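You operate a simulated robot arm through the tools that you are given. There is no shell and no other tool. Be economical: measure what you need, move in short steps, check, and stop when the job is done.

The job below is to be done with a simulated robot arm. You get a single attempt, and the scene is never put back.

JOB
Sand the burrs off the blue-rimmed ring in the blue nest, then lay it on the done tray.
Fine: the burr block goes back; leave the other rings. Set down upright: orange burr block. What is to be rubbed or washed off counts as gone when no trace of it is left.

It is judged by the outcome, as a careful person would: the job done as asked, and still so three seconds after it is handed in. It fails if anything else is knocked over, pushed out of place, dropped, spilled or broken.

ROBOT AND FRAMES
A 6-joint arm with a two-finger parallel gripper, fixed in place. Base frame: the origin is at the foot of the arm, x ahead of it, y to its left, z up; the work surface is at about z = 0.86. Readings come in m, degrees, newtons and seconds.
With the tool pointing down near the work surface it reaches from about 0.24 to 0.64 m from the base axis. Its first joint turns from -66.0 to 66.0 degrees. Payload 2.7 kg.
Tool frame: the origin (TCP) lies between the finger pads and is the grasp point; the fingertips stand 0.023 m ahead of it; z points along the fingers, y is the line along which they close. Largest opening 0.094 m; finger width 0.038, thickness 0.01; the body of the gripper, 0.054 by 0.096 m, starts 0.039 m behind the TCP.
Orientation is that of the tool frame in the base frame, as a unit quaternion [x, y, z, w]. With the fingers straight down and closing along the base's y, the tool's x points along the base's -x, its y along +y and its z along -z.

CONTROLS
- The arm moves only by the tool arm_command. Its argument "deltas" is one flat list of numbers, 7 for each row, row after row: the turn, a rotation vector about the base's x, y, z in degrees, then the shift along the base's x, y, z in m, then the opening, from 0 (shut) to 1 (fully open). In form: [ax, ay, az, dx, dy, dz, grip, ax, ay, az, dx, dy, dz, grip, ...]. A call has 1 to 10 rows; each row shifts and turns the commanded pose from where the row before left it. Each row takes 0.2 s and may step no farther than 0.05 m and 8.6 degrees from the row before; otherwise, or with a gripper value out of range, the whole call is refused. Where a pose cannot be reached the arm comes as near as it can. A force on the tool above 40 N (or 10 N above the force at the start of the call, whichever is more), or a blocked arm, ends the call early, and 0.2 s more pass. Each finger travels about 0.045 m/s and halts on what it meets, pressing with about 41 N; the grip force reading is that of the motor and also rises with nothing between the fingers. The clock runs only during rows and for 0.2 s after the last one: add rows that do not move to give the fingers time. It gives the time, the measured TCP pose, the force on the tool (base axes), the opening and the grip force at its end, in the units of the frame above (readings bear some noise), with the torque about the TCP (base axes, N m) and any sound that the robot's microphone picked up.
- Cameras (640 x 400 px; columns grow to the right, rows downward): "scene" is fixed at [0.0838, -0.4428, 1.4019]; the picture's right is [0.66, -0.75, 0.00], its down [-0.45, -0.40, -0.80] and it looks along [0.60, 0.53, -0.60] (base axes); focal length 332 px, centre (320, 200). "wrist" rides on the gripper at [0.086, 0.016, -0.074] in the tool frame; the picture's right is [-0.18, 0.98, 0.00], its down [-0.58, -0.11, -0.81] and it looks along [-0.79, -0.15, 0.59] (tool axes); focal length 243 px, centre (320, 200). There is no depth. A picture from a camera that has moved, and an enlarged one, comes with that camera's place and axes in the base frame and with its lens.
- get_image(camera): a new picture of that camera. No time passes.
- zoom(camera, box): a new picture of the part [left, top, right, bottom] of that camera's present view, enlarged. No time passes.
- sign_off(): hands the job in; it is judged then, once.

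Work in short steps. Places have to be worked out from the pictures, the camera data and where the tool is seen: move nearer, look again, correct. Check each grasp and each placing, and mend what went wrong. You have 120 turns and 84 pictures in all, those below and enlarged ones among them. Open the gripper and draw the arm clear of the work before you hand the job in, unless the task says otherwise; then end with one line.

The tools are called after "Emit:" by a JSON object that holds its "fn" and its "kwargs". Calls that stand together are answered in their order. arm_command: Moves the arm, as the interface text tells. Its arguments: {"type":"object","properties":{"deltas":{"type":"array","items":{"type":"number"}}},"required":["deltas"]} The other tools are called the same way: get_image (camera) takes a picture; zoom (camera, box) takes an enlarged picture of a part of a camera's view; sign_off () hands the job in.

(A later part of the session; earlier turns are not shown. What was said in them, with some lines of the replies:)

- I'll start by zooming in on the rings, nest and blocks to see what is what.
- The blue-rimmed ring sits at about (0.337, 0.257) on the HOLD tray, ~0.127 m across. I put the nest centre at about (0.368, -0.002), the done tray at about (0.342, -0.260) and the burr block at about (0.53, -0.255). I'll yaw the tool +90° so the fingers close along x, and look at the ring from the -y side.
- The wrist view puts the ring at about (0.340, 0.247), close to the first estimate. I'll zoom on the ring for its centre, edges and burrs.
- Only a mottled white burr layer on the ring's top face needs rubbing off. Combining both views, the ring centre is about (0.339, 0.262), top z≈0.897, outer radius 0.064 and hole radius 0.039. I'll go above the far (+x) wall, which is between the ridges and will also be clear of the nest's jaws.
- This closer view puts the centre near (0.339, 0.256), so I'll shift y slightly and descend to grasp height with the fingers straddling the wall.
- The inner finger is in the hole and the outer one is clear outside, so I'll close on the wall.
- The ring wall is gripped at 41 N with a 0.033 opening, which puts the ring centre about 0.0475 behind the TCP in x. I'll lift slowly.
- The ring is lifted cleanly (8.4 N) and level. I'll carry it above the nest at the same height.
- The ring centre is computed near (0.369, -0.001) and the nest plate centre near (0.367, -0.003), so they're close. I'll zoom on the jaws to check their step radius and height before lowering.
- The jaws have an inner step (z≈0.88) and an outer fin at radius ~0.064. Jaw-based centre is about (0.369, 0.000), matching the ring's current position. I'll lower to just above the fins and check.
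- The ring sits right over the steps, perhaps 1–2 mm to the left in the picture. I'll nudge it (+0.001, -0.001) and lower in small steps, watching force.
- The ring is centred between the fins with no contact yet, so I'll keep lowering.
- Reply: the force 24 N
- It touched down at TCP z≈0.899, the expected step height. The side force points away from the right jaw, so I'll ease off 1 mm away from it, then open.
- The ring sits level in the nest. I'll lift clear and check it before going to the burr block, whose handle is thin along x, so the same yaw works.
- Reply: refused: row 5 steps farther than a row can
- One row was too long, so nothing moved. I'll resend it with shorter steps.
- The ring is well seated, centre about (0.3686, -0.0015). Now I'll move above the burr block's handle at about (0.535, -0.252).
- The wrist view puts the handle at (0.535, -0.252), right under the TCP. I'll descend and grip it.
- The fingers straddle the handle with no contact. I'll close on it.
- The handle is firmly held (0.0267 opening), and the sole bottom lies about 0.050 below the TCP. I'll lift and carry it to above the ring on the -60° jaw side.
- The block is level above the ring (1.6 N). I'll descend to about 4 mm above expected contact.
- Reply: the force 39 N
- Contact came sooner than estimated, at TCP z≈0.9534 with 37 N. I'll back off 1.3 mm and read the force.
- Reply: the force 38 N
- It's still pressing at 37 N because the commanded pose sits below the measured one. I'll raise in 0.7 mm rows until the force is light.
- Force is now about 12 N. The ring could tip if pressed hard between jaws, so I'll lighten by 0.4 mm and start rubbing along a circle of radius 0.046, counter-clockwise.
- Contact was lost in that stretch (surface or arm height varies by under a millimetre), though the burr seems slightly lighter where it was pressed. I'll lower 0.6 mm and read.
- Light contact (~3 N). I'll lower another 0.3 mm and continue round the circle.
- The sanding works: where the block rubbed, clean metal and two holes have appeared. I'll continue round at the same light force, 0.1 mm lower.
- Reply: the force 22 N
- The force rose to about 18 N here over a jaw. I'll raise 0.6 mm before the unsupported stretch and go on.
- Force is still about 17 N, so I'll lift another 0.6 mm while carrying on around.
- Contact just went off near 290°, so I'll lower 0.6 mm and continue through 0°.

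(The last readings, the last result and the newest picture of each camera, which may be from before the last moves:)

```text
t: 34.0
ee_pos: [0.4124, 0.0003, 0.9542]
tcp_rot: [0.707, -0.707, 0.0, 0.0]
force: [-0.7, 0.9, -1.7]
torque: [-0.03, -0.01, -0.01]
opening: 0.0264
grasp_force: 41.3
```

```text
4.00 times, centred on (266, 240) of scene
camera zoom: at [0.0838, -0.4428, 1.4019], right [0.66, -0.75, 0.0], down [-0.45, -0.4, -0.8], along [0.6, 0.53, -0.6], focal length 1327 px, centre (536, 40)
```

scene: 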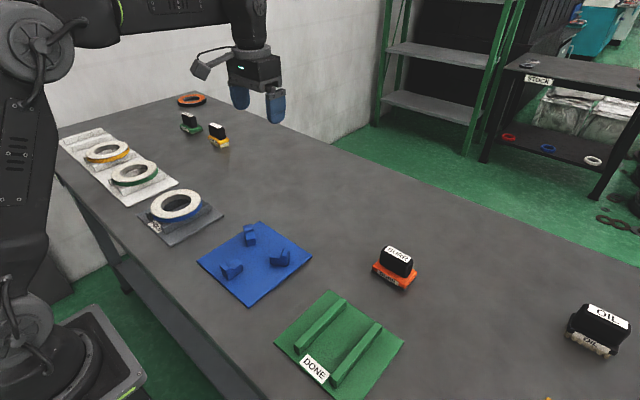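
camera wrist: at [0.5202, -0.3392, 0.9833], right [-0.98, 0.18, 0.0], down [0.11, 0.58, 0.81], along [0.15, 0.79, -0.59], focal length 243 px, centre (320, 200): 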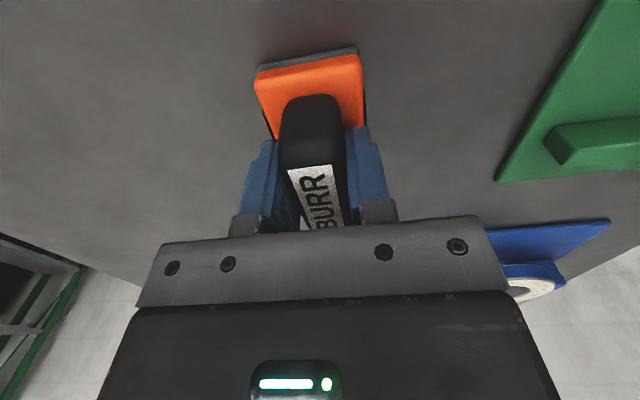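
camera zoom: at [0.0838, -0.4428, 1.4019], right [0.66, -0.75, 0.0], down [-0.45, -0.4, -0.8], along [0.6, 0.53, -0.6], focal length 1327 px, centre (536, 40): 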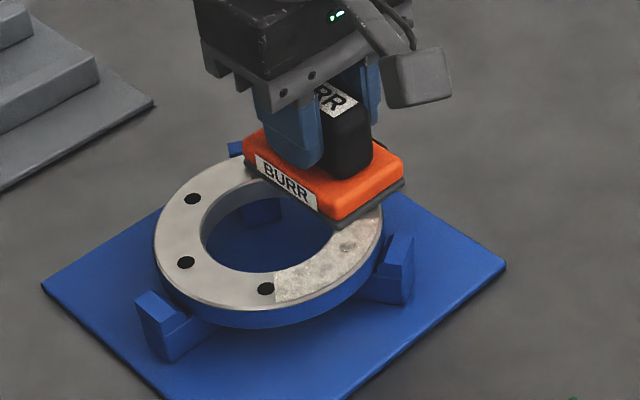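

Most of the ring is clean. The remainder is the sector around -80° to -10°, so I'll reverse through it, lower by 0.8 mm.

Emit:
{"fn": "arm_command", "kwargs": {"deltas": [0, 0, 0, -0.0009, -0.012, -0.0008, 0.05, 0, 0, 0, -0.004, -0.0113, 0, 0.05]}}

Emit:
{"fn": "arm_command", "kwargs": {"deltas": [0, 0, 0, -0.0068, -0.0099, 0, 0.05, 0, 0, 0, -0.0091, -0.0078, 0, 0.05]}}

Emit:
{"fn": "arm_command", "kwargs": {"deltas": [0, 0, 0, -0.0109, -0.0051, 0, 0.05, 0, 0, 0, -0.0118, -0.0022, 0, 0.05]}}

Emit:
{"fn": "zoom", "kwargs": {"camera": "scene", "box": [210, 190, 322, 290]}}

```text
t: 34.6
ee_pos: [0.4092, -0.0226, 0.955]
tcp_rot: [0.707, -0.707, 0.0, 0.0]
force: [-1.3, -0.4, -1.6]
torque: [-0.03, 0.01, -0.01]
opening: 0.0263
grasp_force: 41.0
```

```text
t: 35.2
ee_pos: [0.3936, -0.0394, 0.953]
tcp_rot: [-0.707, 0.707, -0.001, 0.0]
force: [1.5, 1.8, 4.4]
torque: [0.0, 0.07, -0.01]
opening: 0.0264
grasp_force: 40.9
```

```text
t: 35.8
ee_pos: [0.37, -0.0467, 0.9544]
tcp_rot: [-0.707, 0.707, -0.001, 0.0]
force: [3.5, 0.5, 8.9]
torque: [0.08, 0.08, -0.03]
opening: 0.0265
grasp_force: 40.9
```

```text
4.00 times, centred on (266, 240) of scene
camera zoom: at [0.0838, -0.4428, 1.4019], right [0.66, -0.75, 0.0], down [-0.45, -0.4, -0.8], along [0.6, 0.53, -0.6], focal length 1327 px, centre (536, 40)
```

zoom: 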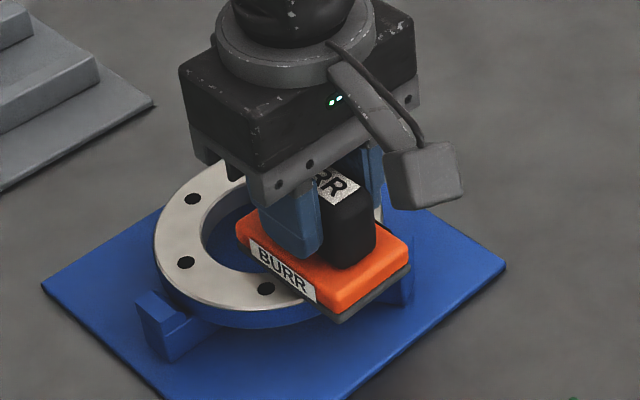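

Contact of 4–9 N here. I'll sweep back toward 0° with a small extra lowering where contact was lost.

Emit:
{"fn": "arm_command", "kwargs": {"deltas": [0, 0, 0, 0.0118, 0.0022, 0, 0.05, 0, 0, 0, 0.0109, 0.0051, -0.0003, 0.05]}}

Emit:
{"fn": "arm_command", "kwargs": {"deltas": [0, 0, 0, 0.0091, 0.0078, -0.0004, 0.05, 0, 0, 0, 0.0068, 0.0099, -0.0002, 0.05]}}

Emit:
{"fn": "arm_command", "kwargs": {"deltas": [0, 0, 0, 0.004, 0.0113, 0, 0.05, 0, 0, 0, 0.0009, 0.012, 0, 0.05]}}

Emit:
{"fn": "zoom", "kwargs": {"camera": "scene", "box": [210, 190, 322, 290]}}

```text
t: 36.4
ee_pos: [0.3924, -0.0407, 0.954]
tcp_rot: [0.707, -0.707, 0.0, 0.0]
force: [-3.0, -1.4, 7.2]
torque: [-0.03, 0.0, 0.0]
opening: 0.0266
grasp_force: 40.8
```

```text
t: 37.0
ee_pos: [0.4097, -0.0239, 0.954]
tcp_rot: [-0.707, 0.707, -0.001, 0.001]
force: [-4.6, -10.1, 29.1]
torque: [0.01, 0.58, 0.24]
opening: 0.0264
grasp_force: 40.4
```

```text
t: 37.6
ee_pos: [0.4135, -0.0002, 0.9551]
tcp_rot: [0.707, -0.707, 0.002, -0.002]
force: [-0.8, -13.2, 37.4]
torque: [-0.19, 0.54, 0.28]
opening: 0.0264
grasp_force: 41.1
```

```text
4.00 times, centred on (266, 240) of scene
camera zoom: at [0.0832, -0.4432, 1.4018], right [0.66, -0.75, 0.0], down [-0.45, -0.4, -0.8], along [0.6, 0.53, -0.6], focal length 1327 px, centre (536, 40)
```

zoom: 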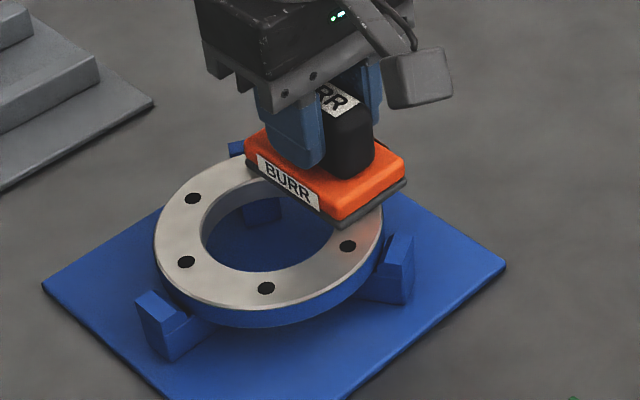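

The sector is clean, but the force built up to 37 N, so I'll lift straight up and inspect the whole ring.

Emit:
{"fn": "arm_command", "kwargs": {"deltas": [0, 0, 0, 0, 0, 0.002, 0.05, 0, 0, 0, 0, 0, 0.005, 0.05, 0, 0, 0, 0, 0, 0.04, 0.05, 0, 0, 0, 0.045, 0, 0.01, 0.05, 0, 0, 0, 0.045, -0.01, 0, 0.05, 0, 0, 0, 0, 0, 0, 0.05]}}

Emit:
{"fn": "zoom", "kwargs": {"camera": "scene", "box": [220, 205, 300, 275]}}

```text
t: 39.0
ee_pos: [0.5032, -0.0094, 1.0113]
tcp_rot: [-0.707, 0.707, 0.001, 0.0]
force: [0.3, -0.3, -0.4]
torque: [-0.04, -0.04, -0.04]
opening: 0.0267
grasp_force: 41.1
```

```text
5.71 times, centred on (260, 240) of scene
camera zoom: at [0.0838, -0.4428, 1.4019], right [0.66, -0.75, 0.0], down [-0.45, -0.4, -0.8], along [0.6, 0.53, -0.6], focal length 1895 px, centre (663, -29)
```

zoom: 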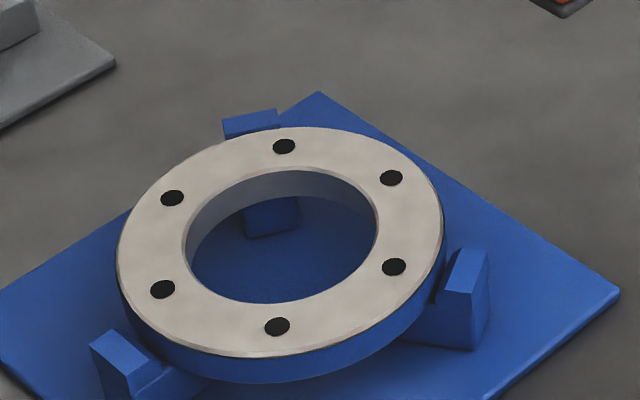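

The face looks clean all round. I'll zoom in harder on each half to check for faint traces before putting the block away.

Emit:
{"fn": "zoom", "kwargs": {"camera": "scene", "box": [230, 215, 256, 255]}}

Emit:
{"fn": "zoom", "kwargs": {"camera": "scene", "box": [252, 215, 280, 255]}}

Emit:
{"fn": "get_image", "kwargs": {"camera": "scene"}}

```text
10.00 times, centred on (243, 235) of scene
camera zoom: at [0.0838, -0.4428, 1.4019], right [0.66, -0.75, 0.0], down [-0.45, -0.4, -0.8], along [0.6, 0.53, -0.6], focal length 3317 px, centre (1090, -150)
```

zoom: 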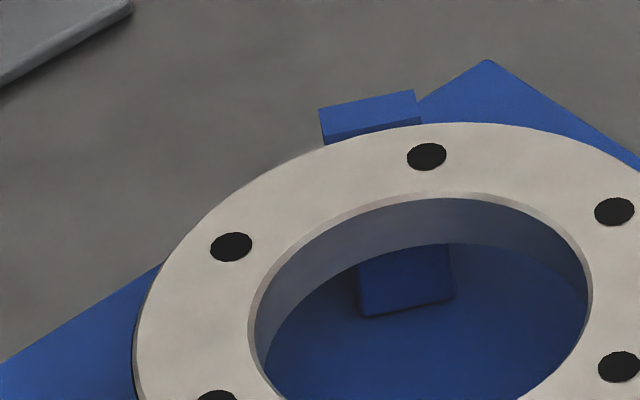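

```text
10.00 times, centred on (266, 235) of scene
camera zoom: at [0.0838, -0.4428, 1.4019], right [0.66, -0.75, 0.0], down [-0.45, -0.4, -0.8], along [0.6, 0.53, -0.6], focal length 3317 px, centre (860, -150)
```

zoom: 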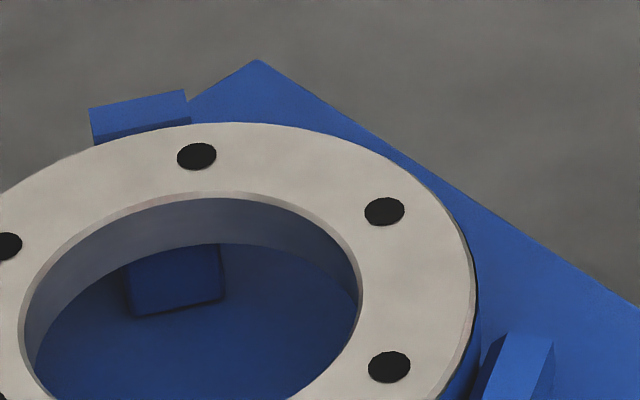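

```text
40 pictures are left
```

scene: 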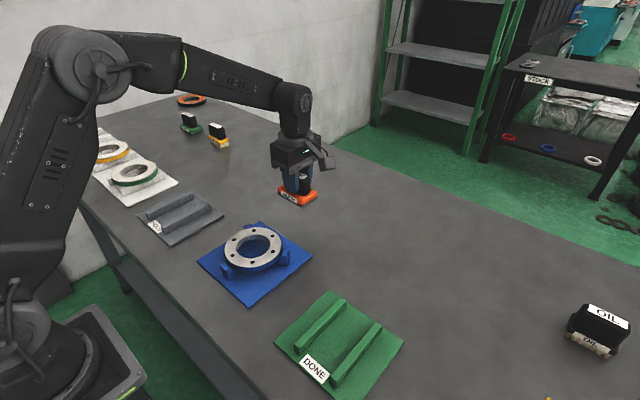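

The ring is fully clean and unmoved. Now I'll carry the block back above its original spot, (0.5355, -0.2533).

Emit:
{"fn": "arm_command", "kwargs": {"deltas": [0, 0, 0, 0.0054, -0.0407, 0, 0.05, 0, 0, 0, 0.0054, -0.0407, 0, 0.05, 0, 0, 0, 0.0054, -0.0407, 0, 0.05, 0, 0, 0, 0.0054, -0.0407, -0.01, 0.05, 0, 0, 0, 0.0054, -0.0407, -0.02, 0.05, 0, 0, 0, 0.0054, -0.0407, -0.02, 0.05, 0, 0, 0, 0, 0, -0.03, 0.05, 0, 0, 0, 0, 0, 0, 0.05]}}

```text
t: 40.8
ee_pos: [0.5333, -0.2566, 0.929]
tcp_rot: [0.707, -0.707, 0.0, -0.001]
force: [0.0, 0.0, -1.3]
torque: [0.0, 0.0, -0.03]
opening: 0.0263
grasp_force: 40.5
```

By command bookkeeping I'm within 1 mm of the pickup spot and about 17 mm above it. I'll correct that and lower gently.

Emit:
{"fn": "arm_command", "kwargs": {"deltas": [0, 0, 0, 0.0008, 0.0008, -0.007, 0.05, 0, 0, 0, 0, 0, -0.005, 0.05, 0, 0, 0, 0, 0, -0.003, 0.05, 0, 0, 0, 0, 0, -0.001, 0.05, 0, 0, 0, 0, 0, 0, 0.05]}}

Emit:
{"fn": "zoom", "kwargs": {"camera": "scene", "box": [360, 235, 440, 300]}}

```text
t: 42.0
ee_pos: [0.5347, -0.2516, 0.9142]
tcp_rot: [-0.707, 0.707, -0.001, 0.0]
force: [-0.4, -0.4, -1.3]
torque: [0.03, -0.03, 0.01]
opening: 0.0268
grasp_force: 41.0
```

```text
6.15 times, centred on (400, 268) of scene
camera zoom: at [0.0838, -0.4428, 1.4019], right [0.66, -0.75, 0.0], down [-0.45, -0.4, -0.8], along [0.6, 0.53, -0.6], focal length 2041 px, centre (-172, -215)
```

zoom: 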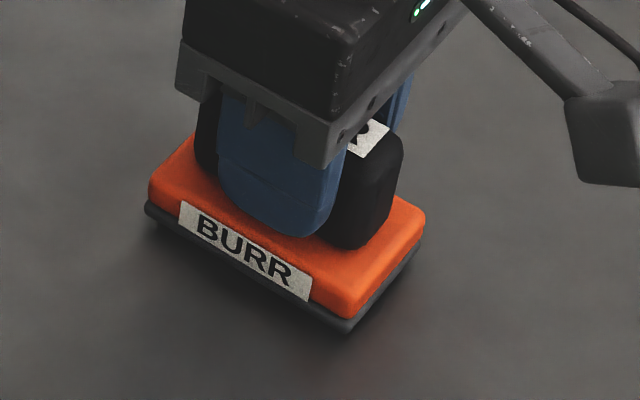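

It matches the original picture within a few pixels and is still about 2–3 mm up. I'll lower in half-millimetre steps until it touches.

Emit:
{"fn": "arm_command", "kwargs": {"deltas": [0, 0, 0, 0, 0, -0.001, 0.05, 0, 0, 0, 0, 0, -0.001, 0.05, 0, 0, 0, 0, 0, 0, 0.05]}}

```text
t: 42.8
ee_pos: [0.5357, -0.2516, 0.9105]
tcp_rot: [0.707, -0.707, 0.0, 0.001]
force: [0.2, -0.5, -1.9]
torque: [-0.01, -0.01, 0.02]
opening: 0.0264
grasp_force: 40.8
```

Emit:
{"fn": "arm_command", "kwargs": {"deltas": [0, 0, 0, 0, 0, -0.0007, 0.05, 0, 0, 0, 0, 0, -0.0007, 0.05, 0, 0, 0, 0, 0, 0, 0.05]}}

```text
t: 43.6
ee_pos: [0.5378, -0.2527, 0.9102]
tcp_rot: [-0.707, 0.707, 0.0, 0.0]
force: [-0.8, 0.4, -0.5]
torque: [-0.01, 0.02, 0.0]
opening: 0.0264
grasp_force: 40.6
```

The force dropped to about -0.5 N, so it's just touching. One more small step to confirm.

Emit:
{"fn": "arm_command", "kwargs": {"deltas": [0, 0, 0, 0, 0, -0.0005, 0.05, 0, 0, 0, 0, 0, 0, 0.05]}}

Emit:
{"fn": "zoom", "kwargs": {"camera": "scene", "box": [360, 235, 440, 300]}}

```text
t: 44.2
ee_pos: [0.5361, -0.2523, 0.9103]
tcp_rot: [-0.707, 0.707, 0.0, 0.001]
force: [-1.7, -2.4, 5.5]
torque: [0.24, 0.22, 0.11]
opening: 0.0264
grasp_force: 41.0
```

```text
6.15 times, centred on (400, 268) of scene
camera zoom: at [0.0836, -0.4428, 1.4019], right [0.66, -0.75, 0.0], down [-0.45, -0.4, -0.8], along [0.6, 0.53, -0.6], focal length 2041 px, centre (-172, -215)
```

zoom: 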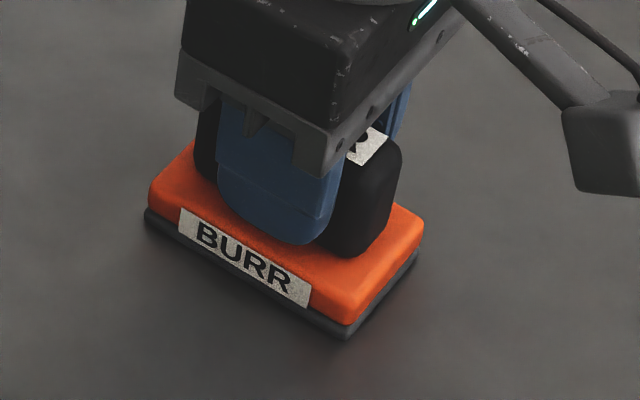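

The block rests on the table in its original place. I'll open and lift clear.

Emit:
{"fn": "arm_command", "kwargs": {"deltas": [0, 0, 0, 0, 0, 0, 0.2, 0, 0, 0, 0, 0, 0, 0.4, 0, 0, 0, 0, 0, 0, 0.65, 0, 0, 0, 0, 0, 0, 0.65, 0, 0, 0, 0, 0, 0, 0.65, 0, 0, 0, 0, 0, 0.03, 0.65, 0, 0, 0, 0, 0, 0.04, 0.65, 0, 0, 0, -0.01, 0.03, 0.02, 0.65, 0, 0, 0, -0.02, 0.04, 0, 0.65]}}

Emit:
{"fn": "zoom", "kwargs": {"camera": "scene", "box": [360, 235, 440, 300]}}

```text
t: 46.2
ee_pos: [0.5058, -0.1808, 1.0009]
tcp_rot: [-0.707, 0.708, -0.001, 0.0]
force: [-0.3, -0.7, 0.3]
torque: [0.03, -0.01, -0.02]
opening: 0.0611
grasp_force: 0.1
```

```text
6.15 times, centred on (400, 268) of scene
camera zoom: at [0.0837, -0.4428, 1.4019], right [0.66, -0.75, 0.0], down [-0.45, -0.4, -0.8], along [0.6, 0.53, -0.6], focal length 2041 px, centre (-172, -215)
```

zoom: 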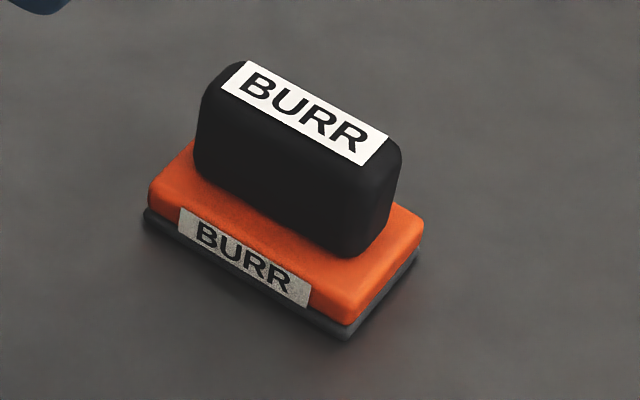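

The block stands upright, just as before. Now back to above the ring's +x wall, at the same grasp spot (0.416, -0.0026).

Emit:
{"fn": "arm_command", "kwargs": {"deltas": [0, 0, 0, -0.018, 0.036, 0, 0.65, 0, 0, 0, -0.018, 0.036, 0, 0.65, 0, 0, 0, -0.018, 0.036, 0, 0.65, 0, 0, 0, -0.018, 0.036, 0, 0.65, 0, 0, 0, -0.018, 0.036, 0, 0.65, 0, 0, 0, 0, 0, -0.03, 0.65, 0, 0, 0, 0, 0, 0, 0.65]}}

Emit:
{"fn": "zoom", "kwargs": {"camera": "scene", "box": [210, 170, 322, 280]}}

```text
t: 47.8
ee_pos: [0.416, -0.0004, 0.9704]
tcp_rot: [0.708, -0.706, 0.0, -0.001]
force: [0.1, -0.1, -0.4]
torque: [-0.03, -0.01, -0.02]
opening: 0.0613
grasp_force: 0.1
```

```text
3.64 times, centred on (266, 225) of scene
camera zoom: at [0.0838, -0.4428, 1.4019], right [0.66, -0.75, 0.0], down [-0.45, -0.4, -0.8], along [0.6, 0.53, -0.6], focal length 1206 px, centre (516, 109)
```

zoom: 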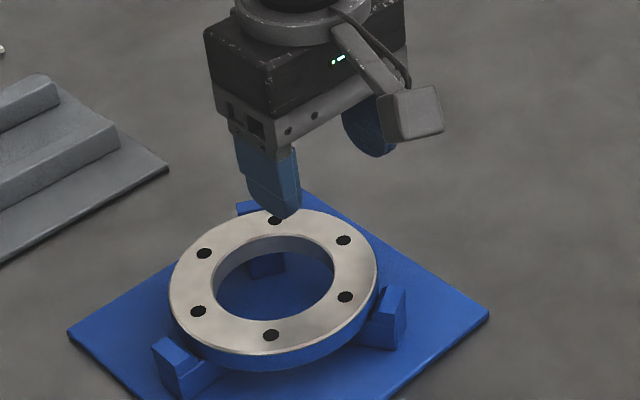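

Aligned as before. I'll descend to z≈0.900 around the wall.

Emit:
{"fn": "arm_command", "kwargs": {"deltas": [0, 0, 0, 0, -0.001, -0.025, 0.65, 0, 0, 0, 0, 0, -0.025, 0.65, 0, 0, 0, 0, 0, -0.02, 0.65, 0, 0, 0, 0, 0, 0, 0.65]}}

Emit:
{"fn": "get_image", "kwargs": {"camera": "wrist"}}

```text
t: 48.8
ee_pos: [0.4139, -0.0022, 0.9004]
tcp_rot: [0.707, -0.707, 0.0, 0.0]
force: [-0.1, 0.3, 1.4]
torque: [0.02, -0.02, 0.0]
opening: 0.061
grasp_force: 0.0
```

```text
35 pictures are left
camera wrist: at [0.3976, -0.088, 0.974], right [-0.98, 0.18, 0.0], down [0.11, 0.58, 0.81], along [0.15, 0.79, -0.59], focal length 243 px, centre (320, 200)
```

wrist: 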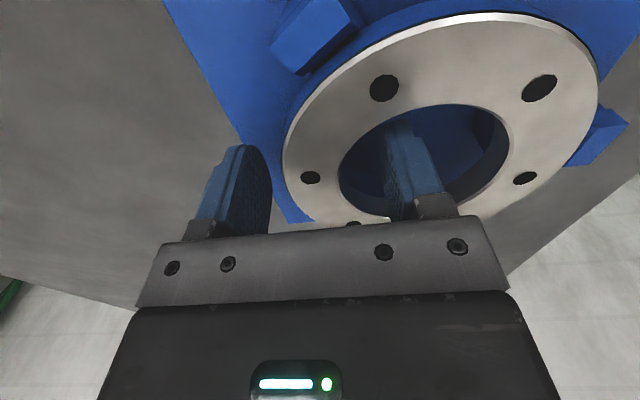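

Very close to the earlier picture, with the ring about 1 mm toward +x of the tool. I'll shift 1 mm and close.

Emit:
{"fn": "arm_command", "kwargs": {"deltas": [0, 0, 0, 0.001, 0, 0, 0.5, 0, 0, 0, 0, 0, 0, 0.4, 0, 0, 0, 0, 0, 0, 0.3, 0, 0, 0, 0, 0, 0, 0.2, 0, 0, 0, 0, 0, 0, 0.1, 0, 0, 0, 0, 0, 0, 0.1, 0, 0, 0, 0, 0, 0, 0.1]}}

```text
t: 50.4
ee_pos: [0.4164, -0.002, 0.9005]
tcp_rot: [0.707, -0.707, -0.001, 0.001]
force: [1.4, -0.7, -0.3]
torque: [-0.13, 0.08, 0.21]
opening: 0.0332
grasp_force: 41.1
```

Gripped with the same 0.033 opening. I'll lift slowly.

Emit:
{"fn": "arm_command", "kwargs": {"deltas": [0, 0, 0, 0, 0, 0.003, 0.1, 0, 0, 0, 0, 0, 0.007, 0.1, 0, 0, 0, 0, 0, 0.02, 0.1, 0, 0, 0, 0, 0, 0.03, 0.1, 0, 0, 0, 0, 0, 0.03, 0.1, 0, 0, 0, 0, 0, 0, 0.1]}}

Emit:
{"fn": "zoom", "kwargs": {"camera": "scene", "box": [200, 140, 328, 290]}}

```text
t: 51.8
ee_pos: [0.4156, -0.0031, 0.9886]
tcp_rot: [0.708, -0.707, 0.0, 0.0]
force: [0.7, 0.6, -8.5]
torque: [-0.01, -0.4, 0.01]
opening: 0.0334
grasp_force: 40.9
```

```text
2.67 times, centred on (264, 215) of scene
camera zoom: at [0.0838, -0.4428, 1.4019], right [0.66, -0.75, 0.0], down [-0.45, -0.4, -0.8], along [0.6, 0.53, -0.6], focal length 884 px, centre (469, 160)
```

zoom: 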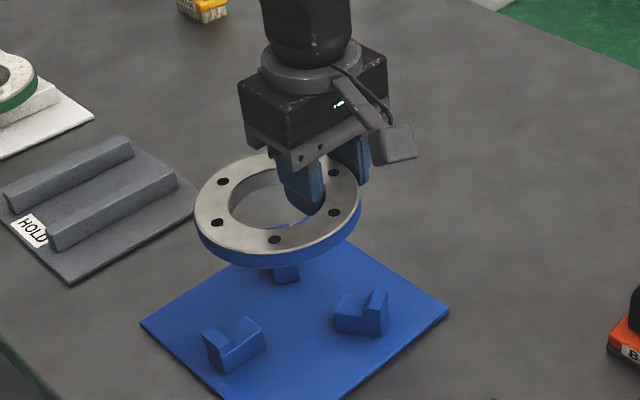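

The ring is lifted and the nest hasn't moved. I'll carry it above the done tray; tray centre ≈ (0.342, -0.260), so TCP target (0.389, -0.260).

Emit:
{"fn": "arm_command", "kwargs": {"deltas": [0, 0, 0, -0.0033, -0.0321, 0, 0.1, 0, 0, 0, -0.0033, -0.0321, 0, 0.1, 0, 0, 0, -0.0033, -0.0321, 0, 0.1, 0, 0, 0, -0.0033, -0.0321, 0, 0.1, 0, 0, 0, -0.0033, -0.0321, 0, 0.1, 0, 0, 0, -0.0033, -0.0321, 0, 0.1, 0, 0, 0, -0.0033, -0.0321, 0, 0.1, 0, 0, 0, -0.0033, -0.0321, 0, 0.1, 0, 0, 0, 0, 0, -0.03, 0.1, 0, 0, 0, 0, 0, 0, 0.1]}}

Emit:
{"fn": "zoom", "kwargs": {"camera": "scene", "box": [260, 230, 420, 390]}}

Emit:
{"fn": "get_image", "kwargs": {"camera": "wrist"}}

```text
t: 54.0
ee_pos: [0.3924, -0.2601, 0.9593]
tcp_rot: [-0.707, 0.707, 0.001, 0.0]
force: [0.7, -0.1, -7.9]
torque: [-0.04, -0.41, 0.0]
opening: 0.0333
grasp_force: 40.9
```

```text
2.50 times, centred on (340, 310) of scene
camera zoom: at [0.0838, -0.4429, 1.4018], right [0.66, -0.75, 0.0], down [-0.45, -0.4, -0.8], along [0.6, 0.53, -0.6], focal length 829 px, centre (270, -75)
```

zoom: 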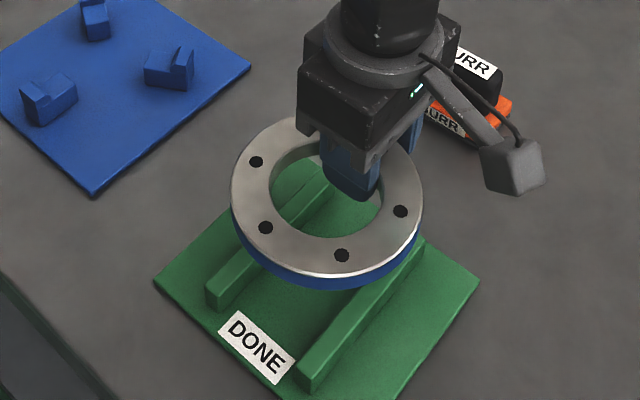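

```text
32 pictures are left
camera wrist: at [0.3751, -0.3456, 1.0321], right [-0.98, 0.18, 0.0], down [0.11, 0.58, 0.81], along [0.15, 0.79, -0.59], focal length 243 px, centre (320, 200)
```

wrist: 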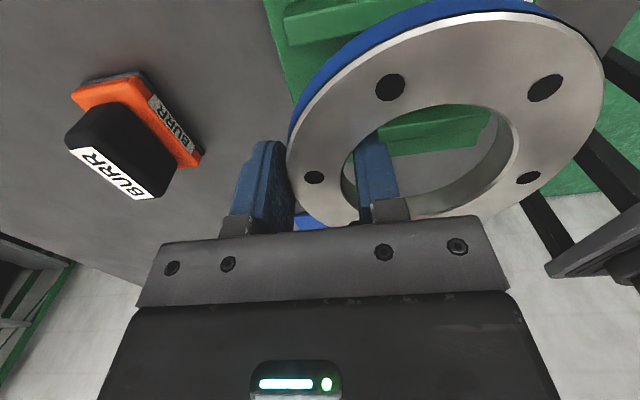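

The ring is over the tray, the ridges are on either side of the fingers, and the block is well clear. I'll shift 3 mm back and lower to about 5 mm above the ridges.

Emit:
{"fn": "arm_command", "kwargs": {"deltas": [0, 0, 0, -0.0025, 0, -0.025, 0.1, 0, 0, 0, 0, 0, -0.018, 0.1, 0, 0, 0, 0, 0, -0.008, 0.1, 0, 0, 0, 0, 0, 0, 0.1]}}

Emit:
{"fn": "zoom", "kwargs": {"camera": "scene", "box": [260, 250, 420, 390]}}

```text
t: 55.0
ee_pos: [0.3889, -0.263, 0.909]
tcp_rot: [-0.707, 0.707, 0.0, 0.001]
force: [0.0, -0.3, -8.6]
torque: [-0.01, -0.35, 0.0]
opening: 0.0335
grasp_force: 41.2
```

```text
2.86 times, centred on (340, 320) of scene
camera zoom: at [0.0838, -0.4429, 1.4018], right [0.66, -0.75, 0.0], down [-0.45, -0.4, -0.8], along [0.6, 0.53, -0.6], focal length 948 px, centre (263, -143)
```

zoom: 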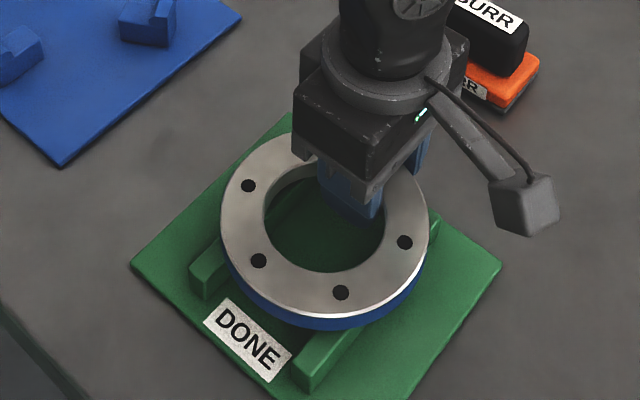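

Well centred over both ridges. I'll lower in 2 mm steps until contact.

Emit:
{"fn": "arm_command", "kwargs": {"deltas": [0, 0, 0, 0, 0, -0.003, 0.1, 0, 0, 0, 0, 0, -0.002, 0.1, 0, 0, 0, 0, 0, -0.001, 0.1, 0, 0, 0, 0, 0, 0, 0.1]}}

Emit:
{"fn": "arm_command", "kwargs": {"deltas": [0, 0, 0, 0, 0, -0.001, 0.1, 0, 0, 0, 0, 0, -0.001, 0.1, 0, 0, 0, 0, 0, 0, 0.1]}}

```text
t: 56.0
ee_pos: [0.3899, -0.2598, 0.9031]
tcp_rot: [0.707, -0.707, 0.0, -0.001]
force: [0.3, 0.0, -8.5]
torque: [-0.04, -0.4, 0.02]
opening: 0.0334
grasp_force: 40.8
```

```text
t: 56.8
ee_pos: [0.39, -0.2603, 0.9008]
tcp_rot: [-0.707, 0.707, -0.001, 0.0]
force: [-1.3, 0.4, 8.9]
torque: [0.59, 0.63, 0.02]
opening: 0.0331
grasp_force: 40.7
```

Contact at z≈0.901, as expected, with the ring now carried by the ridges. I'll ease up 0.5 mm and open, then look.

Emit:
{"fn": "arm_command", "kwargs": {"deltas": [0, 0, 0, 0, 0, 0.0005, 0.1, 0, 0, 0, 0, 0, 0, 0.2, 0, 0, 0, 0, 0, 0, 0.3, 0, 0, 0, 0, 0, 0, 0.4, 0, 0, 0, 0, 0, 0, 0.5, 0, 0, 0, 0, 0, 0, 0.6, 0, 0, 0, 0, 0, 0, 0.65, 0, 0, 0, 0, 0, 0, 0.65]}}

Emit:
{"fn": "get_image", "kwargs": {"camera": "wrist"}}

```text
t: 58.6
ee_pos: [0.3895, -0.2607, 0.9005]
tcp_rot: [-0.707, 0.707, 0.001, -0.001]
force: [0.3, 0.3, -0.3]
torque: [-0.01, -0.02, 0.0]
opening: 0.061
grasp_force: 0.1
```

```text
30 pictures are left
camera wrist: at [0.3731, -0.346, 0.974], right [-0.98, 0.18, 0.0], down [0.11, 0.58, 0.81], along [0.15, 0.79, -0.59], focal length 243 px, centre (320, 200)
```

wrist: 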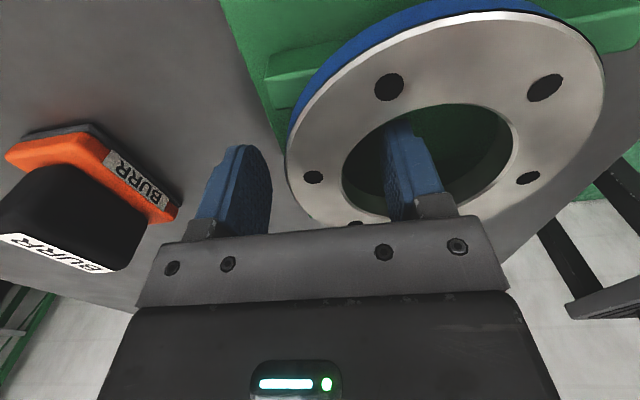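

The fingers are free of the ring on both sides. I'll lift straight up and withdraw to clear space.

Emit:
{"fn": "arm_command", "kwargs": {"deltas": [0, 0, 0, 0, 0, 0.02, 0.65, 0, 0, 0, 0, 0, 0.04, 0.65, 0, 0, 0, 0, 0, 0.045, 0.65, 0, 0, 0, 0, 0, 0.045, 0.65, 0, 0, 0, 0.02, 0.04, 0.01, 0.65, 0, 0, 0, 0.02, 0.04, 0.01, 0.65, 0, 0, 0, 0.02, 0.04, 0, 0.65, 0, 0, 0, 0, 0.045, 0, 0.65, 0, 0, 0, 0, 0.045, 0, 0.65, 0, 0, 0, 0, 0, 0, 0.65]}}

Emit:
{"fn": "get_image", "kwargs": {"camera": "scene"}}

Emit:
{"fn": "zoom", "kwargs": {"camera": "scene", "box": [270, 280, 410, 390]}}

```text
t: 60.8
ee_pos: [0.451, -0.05, 1.0705]
tcp_rot: [-0.707, 0.708, 0.0, 0.0]
force: [-0.6, 0.6, 0.1]
torque: [0.0, -0.03, 0.0]
opening: 0.061
grasp_force: 0.1
```

```text
29 pictures are left
```

scene: 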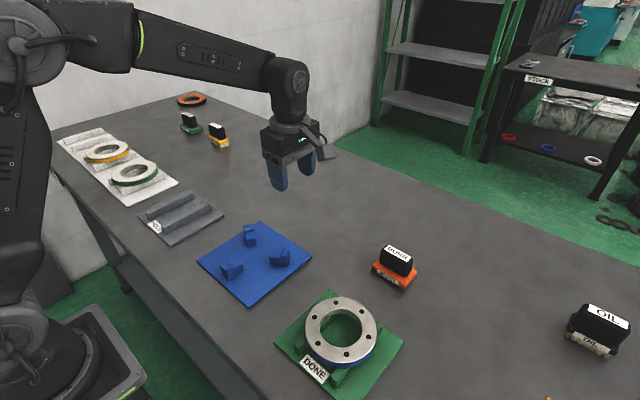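

```text
3.64 times, centred on (340, 335) of scene
camera zoom: at [0.0838, -0.4428, 1.4019], right [0.66, -0.75, 0.0], down [-0.45, -0.4, -0.8], along [0.6, 0.53, -0.6], focal length 1206 px, centre (247, -291)
```

zoom: 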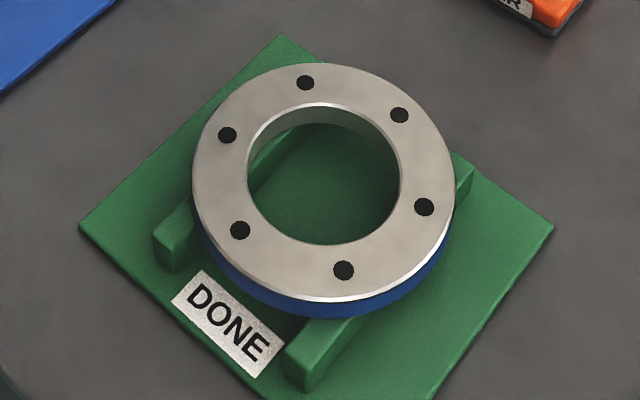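

The clean ring rests level on the done tray, the burr block stands upright in its place, the other rings haven't moved, and the arm is clear with the gripper open. Handing in.

Emit:
{"fn": "sign_off", "kwargs": {}}

```text
The job is handed in.
```

The blue-rimmed ring was sanded in the blue nest until no burr showed on its top face, the only face I could see, and it now lies on the done tray; the burr block is back upright in its spot and the other rings were left alone.
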